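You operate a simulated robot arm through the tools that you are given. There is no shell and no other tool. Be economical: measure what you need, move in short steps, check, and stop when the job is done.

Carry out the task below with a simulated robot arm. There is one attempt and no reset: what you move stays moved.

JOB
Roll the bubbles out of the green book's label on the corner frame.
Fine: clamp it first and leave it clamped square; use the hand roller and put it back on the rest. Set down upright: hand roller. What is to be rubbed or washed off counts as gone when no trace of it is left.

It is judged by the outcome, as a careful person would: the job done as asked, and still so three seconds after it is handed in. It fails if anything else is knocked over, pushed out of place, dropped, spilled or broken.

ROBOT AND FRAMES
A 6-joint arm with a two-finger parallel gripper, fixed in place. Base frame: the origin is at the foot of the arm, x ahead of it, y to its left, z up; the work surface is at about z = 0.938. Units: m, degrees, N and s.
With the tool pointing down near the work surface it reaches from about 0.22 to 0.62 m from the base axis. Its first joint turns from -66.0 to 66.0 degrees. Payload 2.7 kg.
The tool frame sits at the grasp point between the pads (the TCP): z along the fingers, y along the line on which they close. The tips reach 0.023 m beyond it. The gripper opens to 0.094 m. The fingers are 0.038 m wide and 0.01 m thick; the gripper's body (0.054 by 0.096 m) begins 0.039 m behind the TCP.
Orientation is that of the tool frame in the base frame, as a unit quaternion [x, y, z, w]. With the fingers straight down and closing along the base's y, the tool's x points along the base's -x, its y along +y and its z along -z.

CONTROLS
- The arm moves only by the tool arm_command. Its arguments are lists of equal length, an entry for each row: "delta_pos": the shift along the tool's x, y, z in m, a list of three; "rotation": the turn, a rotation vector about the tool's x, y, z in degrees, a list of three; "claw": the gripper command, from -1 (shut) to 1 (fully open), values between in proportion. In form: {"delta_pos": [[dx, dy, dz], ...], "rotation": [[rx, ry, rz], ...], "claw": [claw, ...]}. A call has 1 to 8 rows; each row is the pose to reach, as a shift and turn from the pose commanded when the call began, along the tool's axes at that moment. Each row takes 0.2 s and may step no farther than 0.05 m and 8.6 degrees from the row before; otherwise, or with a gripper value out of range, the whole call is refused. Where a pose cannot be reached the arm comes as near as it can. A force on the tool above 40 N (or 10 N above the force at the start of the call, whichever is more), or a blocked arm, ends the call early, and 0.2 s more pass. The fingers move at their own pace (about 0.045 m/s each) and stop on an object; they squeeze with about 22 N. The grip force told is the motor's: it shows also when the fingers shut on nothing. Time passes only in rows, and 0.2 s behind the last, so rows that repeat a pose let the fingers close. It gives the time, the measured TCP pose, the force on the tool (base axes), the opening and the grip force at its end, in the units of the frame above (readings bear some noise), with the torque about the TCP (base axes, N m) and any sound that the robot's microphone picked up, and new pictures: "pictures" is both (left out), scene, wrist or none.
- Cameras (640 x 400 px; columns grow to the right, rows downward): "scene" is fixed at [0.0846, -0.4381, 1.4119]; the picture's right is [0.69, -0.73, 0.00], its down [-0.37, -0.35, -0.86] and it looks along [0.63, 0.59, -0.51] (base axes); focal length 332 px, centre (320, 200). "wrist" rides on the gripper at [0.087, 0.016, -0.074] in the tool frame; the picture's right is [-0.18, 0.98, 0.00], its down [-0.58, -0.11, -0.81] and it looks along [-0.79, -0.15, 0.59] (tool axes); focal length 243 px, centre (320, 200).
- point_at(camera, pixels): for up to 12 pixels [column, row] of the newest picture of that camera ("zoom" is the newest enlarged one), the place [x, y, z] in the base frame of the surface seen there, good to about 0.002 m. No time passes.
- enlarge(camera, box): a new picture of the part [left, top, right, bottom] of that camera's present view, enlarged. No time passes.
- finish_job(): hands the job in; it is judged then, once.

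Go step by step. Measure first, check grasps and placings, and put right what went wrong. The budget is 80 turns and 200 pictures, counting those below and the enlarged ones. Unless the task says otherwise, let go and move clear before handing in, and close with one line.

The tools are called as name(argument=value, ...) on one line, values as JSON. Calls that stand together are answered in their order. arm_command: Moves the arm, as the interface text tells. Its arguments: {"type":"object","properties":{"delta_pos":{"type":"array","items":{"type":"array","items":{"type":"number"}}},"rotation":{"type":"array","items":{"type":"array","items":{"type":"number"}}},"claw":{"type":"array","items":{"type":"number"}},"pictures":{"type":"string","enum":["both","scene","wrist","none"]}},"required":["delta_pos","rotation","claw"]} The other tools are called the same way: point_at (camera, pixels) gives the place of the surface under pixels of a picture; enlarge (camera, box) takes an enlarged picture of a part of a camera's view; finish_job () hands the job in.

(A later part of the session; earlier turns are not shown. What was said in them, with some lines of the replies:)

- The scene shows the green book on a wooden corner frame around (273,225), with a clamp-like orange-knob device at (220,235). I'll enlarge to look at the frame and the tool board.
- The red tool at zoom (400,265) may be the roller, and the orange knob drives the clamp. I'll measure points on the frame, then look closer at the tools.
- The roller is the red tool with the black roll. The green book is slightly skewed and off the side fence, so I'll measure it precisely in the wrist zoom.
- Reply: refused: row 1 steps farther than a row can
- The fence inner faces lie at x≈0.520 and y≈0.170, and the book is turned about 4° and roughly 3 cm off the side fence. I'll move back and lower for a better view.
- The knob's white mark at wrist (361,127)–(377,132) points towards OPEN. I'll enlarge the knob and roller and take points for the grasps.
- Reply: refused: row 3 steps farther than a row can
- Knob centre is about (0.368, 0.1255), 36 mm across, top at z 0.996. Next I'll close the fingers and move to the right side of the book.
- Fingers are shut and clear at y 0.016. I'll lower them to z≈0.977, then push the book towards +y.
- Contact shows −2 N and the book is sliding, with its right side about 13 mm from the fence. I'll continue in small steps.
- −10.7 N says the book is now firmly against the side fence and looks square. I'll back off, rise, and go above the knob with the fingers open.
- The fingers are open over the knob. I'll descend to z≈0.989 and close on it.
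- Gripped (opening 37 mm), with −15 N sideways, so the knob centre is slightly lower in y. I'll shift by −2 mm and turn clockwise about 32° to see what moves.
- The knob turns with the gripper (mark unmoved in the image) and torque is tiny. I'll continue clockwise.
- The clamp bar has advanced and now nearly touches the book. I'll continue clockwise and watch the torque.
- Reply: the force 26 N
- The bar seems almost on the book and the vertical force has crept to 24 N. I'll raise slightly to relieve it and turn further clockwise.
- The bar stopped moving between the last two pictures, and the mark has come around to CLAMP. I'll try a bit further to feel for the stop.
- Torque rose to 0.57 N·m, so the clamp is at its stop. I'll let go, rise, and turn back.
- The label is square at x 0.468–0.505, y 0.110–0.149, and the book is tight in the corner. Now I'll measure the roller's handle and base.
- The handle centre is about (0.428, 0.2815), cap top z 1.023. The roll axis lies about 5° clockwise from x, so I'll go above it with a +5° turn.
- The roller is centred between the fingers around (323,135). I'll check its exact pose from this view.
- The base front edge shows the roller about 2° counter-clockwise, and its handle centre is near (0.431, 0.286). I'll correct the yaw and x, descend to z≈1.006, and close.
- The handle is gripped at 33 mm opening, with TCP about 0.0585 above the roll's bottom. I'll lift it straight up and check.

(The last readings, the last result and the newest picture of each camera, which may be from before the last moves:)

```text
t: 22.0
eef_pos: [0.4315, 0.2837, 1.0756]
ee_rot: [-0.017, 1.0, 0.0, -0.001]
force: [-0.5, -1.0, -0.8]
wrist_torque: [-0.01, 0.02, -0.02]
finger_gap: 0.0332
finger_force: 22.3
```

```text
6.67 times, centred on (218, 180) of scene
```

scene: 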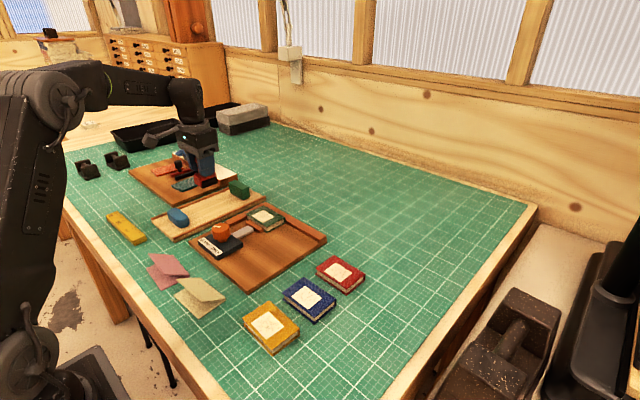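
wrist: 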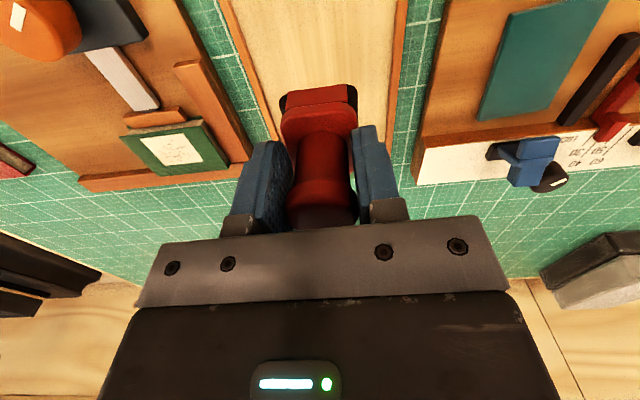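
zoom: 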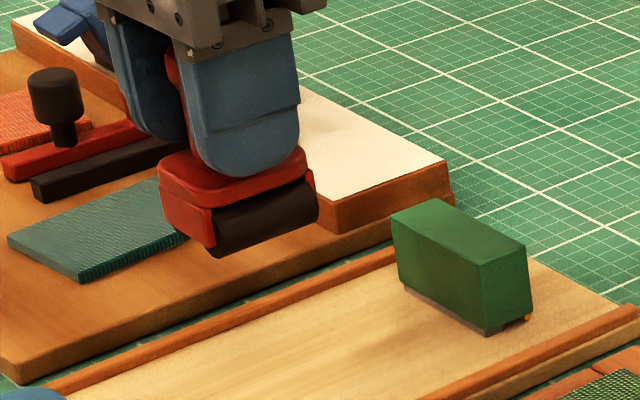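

The roller is held level. I'll carry it over to the start of the label at (0.481, 0.100), squaring the yaw to 0.

arm_command(delta_pos=[[-0.01, -0.04, 0], [-0.02, -0.08, 0], [-0.03, -0.12, 0], [-0.04, -0.16, 0], [-0.0431, -0.1857, 0], [-0.0431, -0.1857, 0.03]], rotation=[[0, 0, 0], [0, 0, 1], [0, 0, 1], [0, 0, 2], [0, 0, 2], [0, 0, 2]], claw=[-1, -1, -1, -1, -1, -1])

enlarge(camera="scene", box=[230, 180, 326, 240])

```text
t: 23.4
eef_pos: [0.4802, 0.1008, 1.047]
ee_rot: [0.0, 1.0, 0.0, 0.0]
force: [0.6, -0.9, -2.0]
wrist_torque: [-0.03, 0.01, -0.01]
finger_gap: 0.0327
finger_force: 21.9
```

scene: 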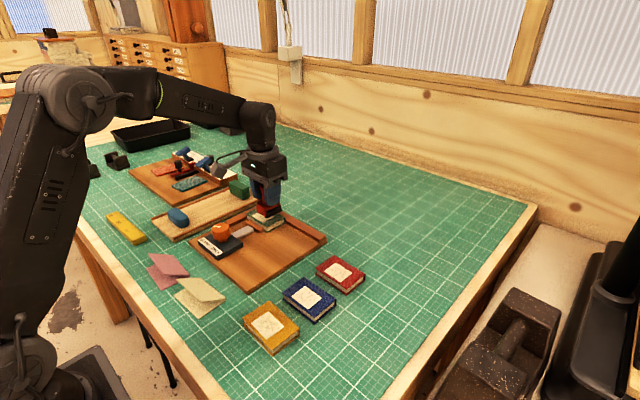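
wrist: 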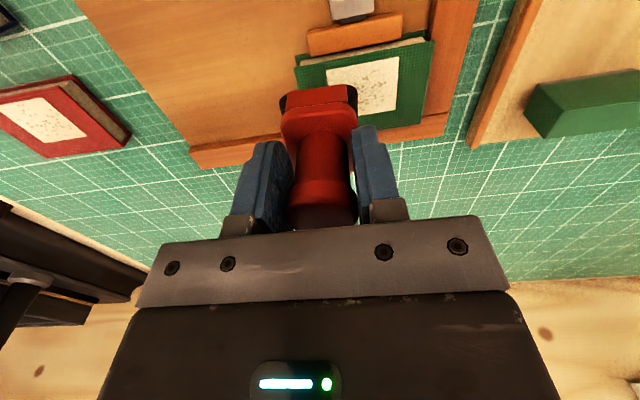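

```text
6.67 times, centred on (278, 210) of scene
```

zoom: 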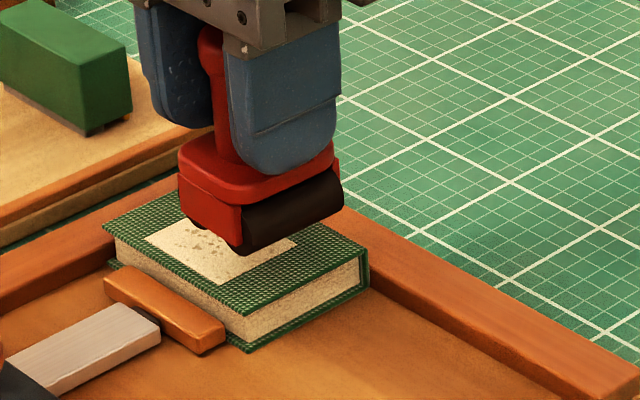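

The roller hangs over the book's right part. I'll lower until a light contact force appears.

arm_command(delta_pos=[[0, 0, 0.012], [0, 0, 0.018], [0, 0, 0.021], [0, 0, 0.0225]], rotation=[[0, 0, 0], [0, 0, 0], [0, 0, 0], [0, 0, 0]], claw=[-1, -1, -1, -1], pictures="none")

```text
t: 24.4
eef_pos: [0.4806, 0.098, 1.0251]
ee_rot: [0.0, 1.0, 0.001, 0.001]
force: [-2.5, 1.3, 2.9]
wrist_torque: [0.01, 0.05, -0.01]
finger_gap: 0.0332
finger_force: 22.0
```

Contact has just started (~3 N). I'll press about 1 mm more and roll along +y to 0.160.

arm_command(delta_pos=[[0, 0, 0.001], [0, 0.01, 0.001], [0, 0.02, 0.001], [0, 0.03, 0.001], [0, 0.04, 0.001], [0, 0.05, 0.001], [0, 0.06, 0.001]], rotation=[[0, 0, 0], [0, 0, 0], [0, 0, 0], [0, 0, 0], [0, 0, 0], [0, 0, 0], [0, 0, 0]], claw=[-1, -1, -1, -1, -1, -1, -1], pictures="both")

enlarge(camera="scene", box=[230, 180, 326, 240])

```text
t: 26.0
eef_pos: [0.4806, 0.1577, 1.0238]
ee_rot: [-0.001, 1.0, 0.001, 0.0]
force: [-0.4, -5.4, 13.8]
wrist_torque: [-0.26, -0.02, -0.04]
finger_gap: 0.0331
finger_force: 22.2
```

scene: 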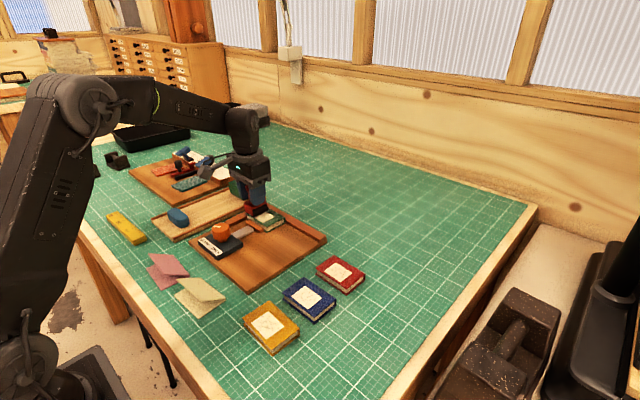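
wrist: 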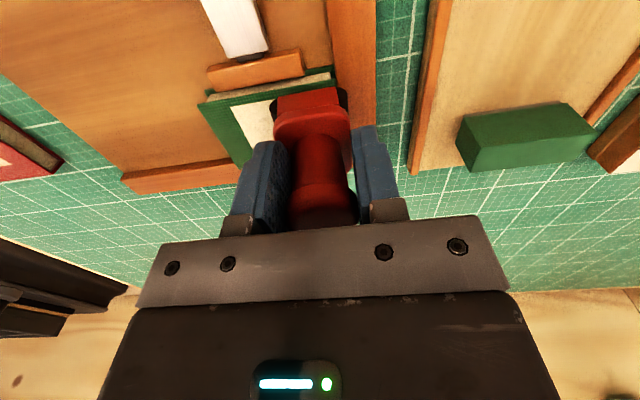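

```text
6.67 times, centred on (278, 210) of scene
```

zoom: 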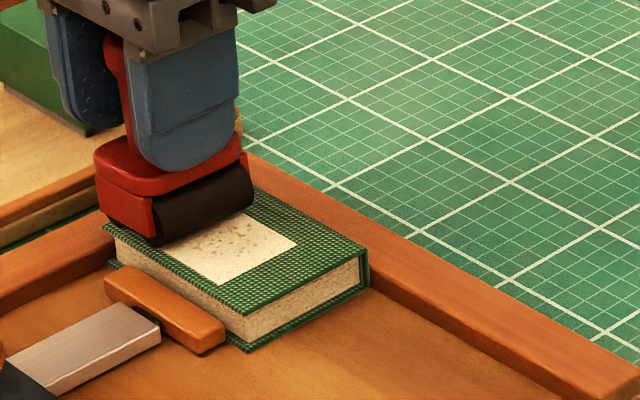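

The label's rolled strip looks cleaner, with some speckles left towards the far side. I'll roll back, then lift and shift to a lane at x≈0.494.

arm_command(delta_pos=[[0, -0.012, 0], [0, -0.024, 0], [0, -0.036, 0], [0, -0.048, 0], [0, -0.06, 0], [0, -0.06, -0.006], [-0.013, -0.06, -0.006], [-0.013, -0.06, 0]], rotation=[[0, 0, 0], [0, 0, 0], [0, 0, 0], [0, 0, 0], [0, 0, 0], [0, 0, 0], [0, 0, 0], [0, 0, 0]], claw=[-1, -1, -1, -1, -1, -1, -1, -1], pictures="none")

arm_command(delta_pos=[[0, 0.01, 0], [0, 0.02, 0], [0, 0.03, 0], [0, 0.04, 0], [0, 0.05, 0], [0, 0.06, 0]], rotation=[[0, 0, 0], [0, 0, 0], [0, 0, 0], [0, 0, 0], [0, 0, 0], [0, 0, 0]], claw=[-1, -1, -1, -1, -1, -1], pictures="none")

arm_command(delta_pos=[[0, -0.012, 0], [0, -0.024, 0], [0, -0.036, 0], [0, -0.048, 0], [0, -0.06, 0], [0, -0.06, -0.025], [0, -0.09, -0.05]], rotation=[[0, 0, 0], [0, 0, 0], [0, 0, 0], [0, 0, 0], [0, 0, 0], [0, 0, 0], [0, 0, 0]], claw=[-1, -1, -1, -1, -1, -1, -1], pictures="both")

enlarge(camera="scene", box=[230, 190, 310, 240])

```text
t: 27.8
eef_pos: [0.4956, 0.1006, 1.0225]
ee_rot: [0.0, 1.0, 0.0, 0.001]
force: [-0.7, 0.5, -1.4]
wrist_torque: [-0.01, 0.01, 0.01]
finger_gap: 0.033
finger_force: 22.6
```

```text
t: 29.2
eef_pos: [0.4937, 0.1569, 1.0212]
ee_rot: [0.0, 1.0, 0.001, 0.0]
force: [0.2, 0.0, -1.1]
wrist_torque: [-0.04, -0.04, 0.01]
finger_gap: 0.0328
finger_force: 21.9
```

```text
t: 30.8
eef_pos: [0.4946, 0.0684, 1.0732]
ee_rot: [0.0, 1.0, 0.001, -0.001]
force: [0.7, -0.6, -2.0]
wrist_torque: [0.01, 0.0, 0.0]
finger_gap: 0.0328
finger_force: 22.3
```

scene: 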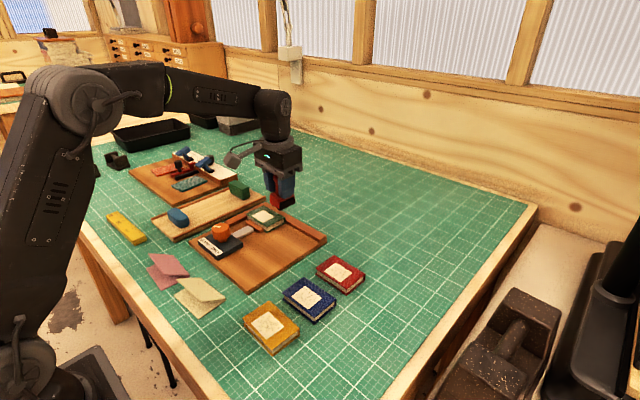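
wrist: 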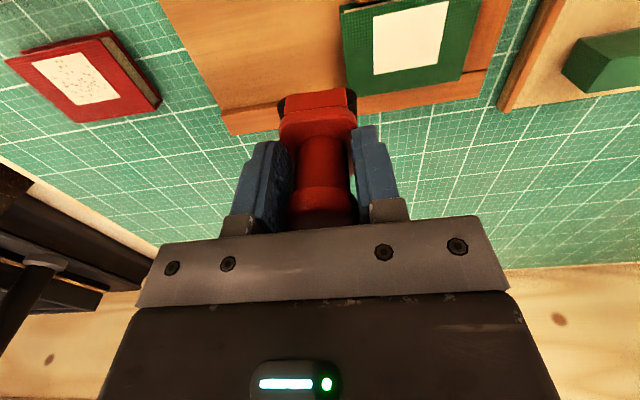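

```text
8.00 times, centred on (270, 215) of scene
```

zoom: 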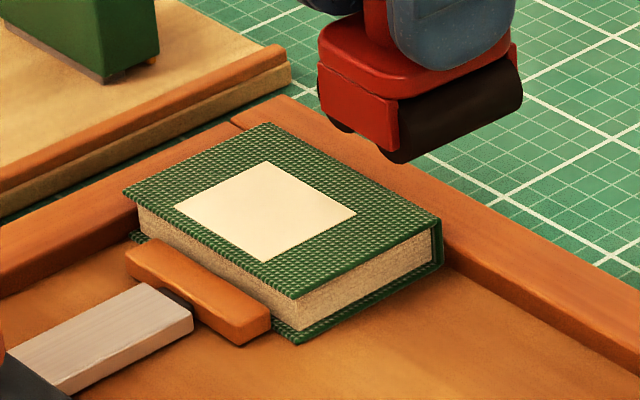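

The label looks clean in the scene zoom. I'll check it in the wrist view as well.

enlarge(camera="wrist", box=[362, 0, 458, 80])

enlarge(camera="scene", box=[250, 205, 282, 228])

enlarge(camera="wrist", box=[260, 70, 380, 230])

```text
5.00 times, centred on (410, 40) of wrist
```

zoom: 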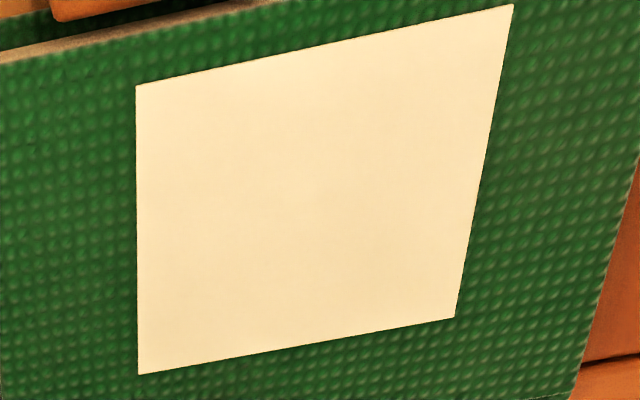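

```text
16.00 times, centred on (266, 216) of scene
```

zoom: 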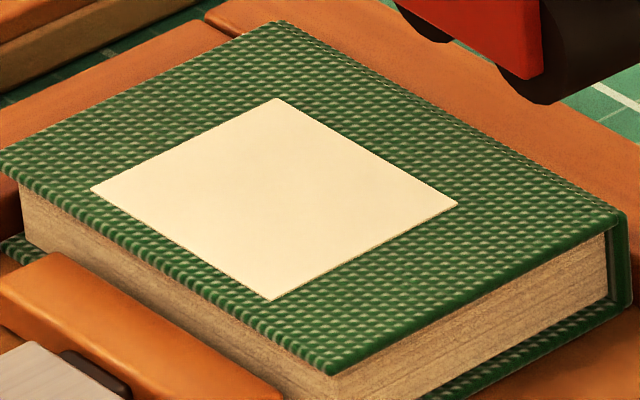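

```text
2.50 times, centred on (320, 150) of wrist
```

zoom: 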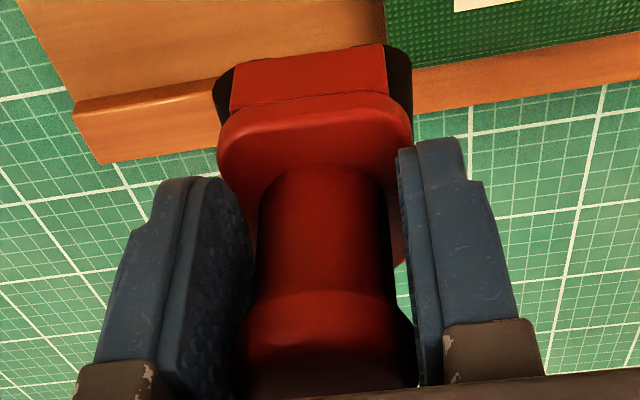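

The label is spotless in both views and the book is square. I'll carry the roller back above its place on the rest.

arm_command(delta_pos=[[0.012, 0.04, -0.01], [0.024, 0.08, -0.01], [0.036, 0.12, -0.01], [0.048, 0.16, -0.01], [0.06, 0.2, -0.01], [0.0633, 0.2165, 0], [0.0633, 0.2165, 0.03]], rotation=[[0, 0, 0], [0, 0, 0], [0, 0, -1], [0, 0, -1], [0, 0, -2], [0, 0, -2], [0, 0, -2]], claw=[-1, -1, -1, -1, -1, -1, -1])

enlarge(camera="scene", box=[160, 160, 256, 220])

```text
t: 32.4
eef_pos: [0.4317, 0.2858, 1.0406]
ee_rot: [-0.017, 1.0, 0.0, 0.0]
force: [0.2, -0.1, -1.9]
wrist_torque: [0.0, 0.01, -0.01]
finger_gap: 0.0329
finger_force: 22.2
```

scene: 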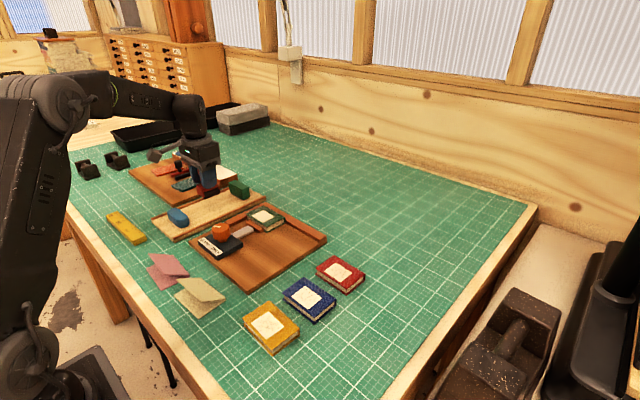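
wrist: 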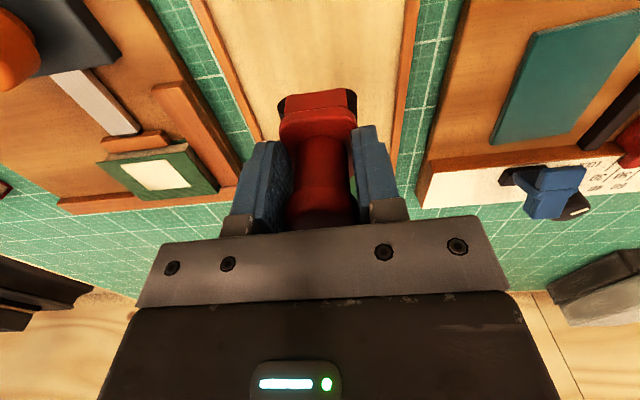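

```text
6.67 times, centred on (208, 190) of scene
```

zoom: 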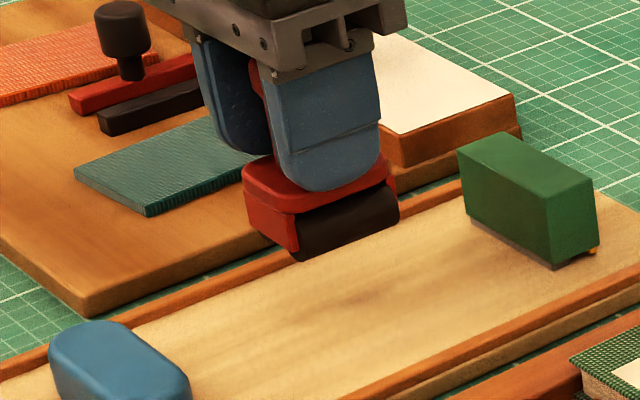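

The roller is level above its old spot on the rest. I'll lower gently to about z 1.004.

arm_command(delta_pos=[[0, 0, 0.015], [0, 0, 0.028], [0, 0, 0.033], [0, 0, 0.036]], rotation=[[0, 0, 0], [0, 0, 0], [0, 0, 0], [0, 0, 0]], claw=[-1, -1, -1, -1], pictures="none")

enlarge(camera="scene", box=[160, 160, 256, 220])

```text
t: 33.4
eef_pos: [0.4306, 0.2858, 1.007]
ee_rot: [-0.018, 1.0, 0.0, 0.0]
force: [-0.1, -0.3, -2.1]
wrist_torque: [0.02, 0.04, 0.0]
finger_gap: 0.0329
finger_force: 22.0
```

```text
6.67 times, centred on (208, 190) of scene
```

zoom: 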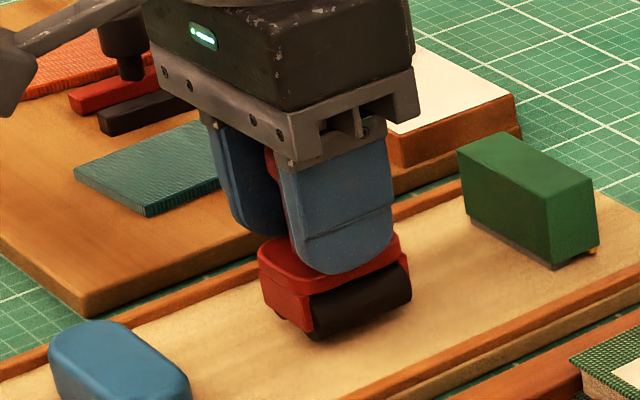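

No contact force yet (−2.1 N is just the weight). I'll go down in 1 mm steps.

arm_command(delta_pos=[[0, 0, 0.001], [0, 0, 0.002], [0, 0, 0.003], [0, 0, 0.003]], rotation=[[0, 0, 0], [0, 0, 0], [0, 0, 0], [0, 0, 0]], claw=[-1, -1, -1, -1], pictures="none")

```text
t: 34.4
eef_pos: [0.4299, 0.2855, 1.0032]
ee_rot: [-0.019, 1.0, 0.001, 0.001]
force: [0.1, -0.2, -2.0]
wrist_torque: [0.02, 0.03, -0.01]
finger_gap: 0.0331
finger_force: 21.4
```

arm_command(delta_pos=[[0, 0, 0.001], [0, 0, 0.002], [0, 0, 0.0025]], rotation=[[0, 0, 0], [0, 0, 0], [0, 0, 0]], claw=[-1, -1, -1], pictures="none")

enlarge(camera="scene", box=[180, 180, 244, 220])

```text
t: 35.2
eef_pos: [0.4311, 0.2855, 1.0021]
ee_rot: [-0.018, 1.0, 0.001, 0.001]
force: [-1.2, 0.3, 4.6]
wrist_torque: [0.05, 0.05, 0.0]
finger_gap: 0.0329
finger_force: 21.8
```

```text
10.00 times, centred on (212, 200) of scene
```

zoom: 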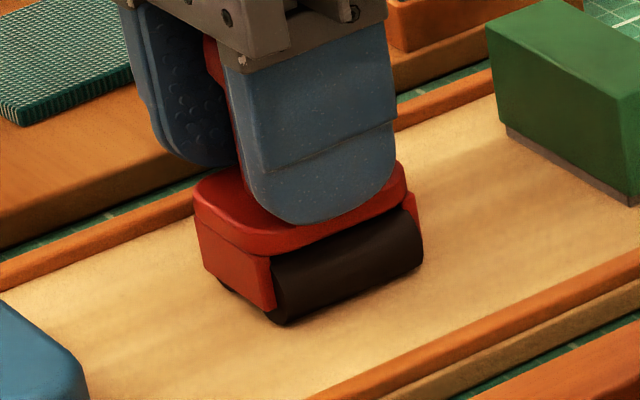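

The force turned to +4.6 N, so the roller is standing on the rest. I'll open gently, rise straight up and move clear.

arm_command(delta_pos=[[0, 0, 0], [0, 0, 0], [0, 0, 0], [0, 0, -0.03], [0, 0, -0.07], [0, 0, -0.11], [0.04, 0, -0.13]], rotation=[[0, 0, 0], [0, 0, 0], [0, 0, 0], [0, 0, 0], [0, 0, 0], [0, 0, 0], [0, 0, 0]], claw=[-0.1, 0.2, 0.3, 0.3, 0.3, 0.3, 0.3])

enlarge(camera="scene", box=[180, 170, 308, 250])

enlarge(camera="wrist", box=[100, 0, 420, 200])

```text
t: 36.8
eef_pos: [0.3904, 0.2846, 1.1314]
ee_rot: [-0.017, 1.0, 0.001, 0.0]
force: [-0.7, 0.9, 0.8]
wrist_torque: [0.0, 0.0, 0.03]
finger_gap: 0.0612
finger_force: 0.0
```

scene: 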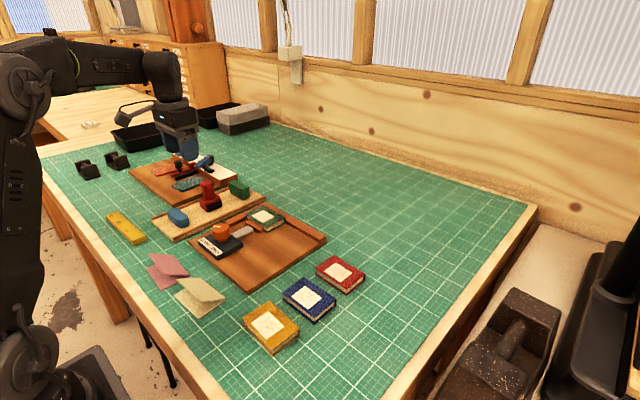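
wrist: 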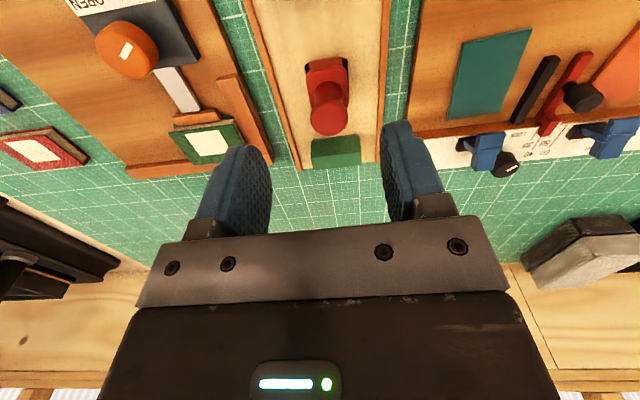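

```text
5.00 times, centred on (244, 210) of scene
```

zoom: 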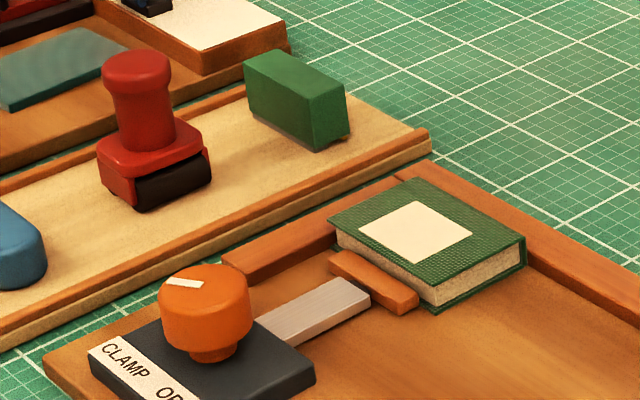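

```text
2.00 times, centred on (260, 100) of wrist
```

zoom: 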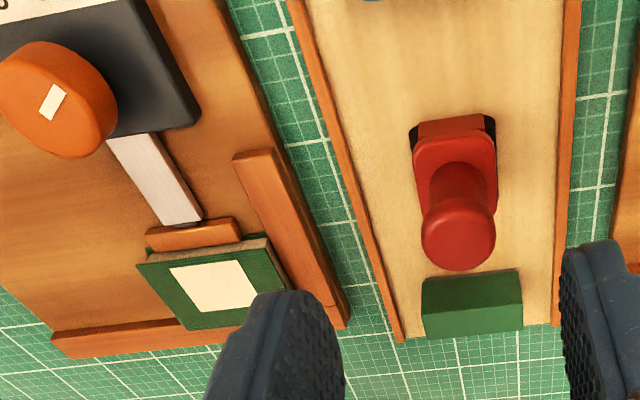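

The roller stands upright on the rest, the label is clean, the book sits clamped square in the corner, and the arm is clear. I'll hand it in.

finish_job()

```text
The job is handed in.
```

I pushed the green book into the corner, clamped it square, and rolled its label until no bubbles showed. The roller is back upright on its rest, and the job is handed in.
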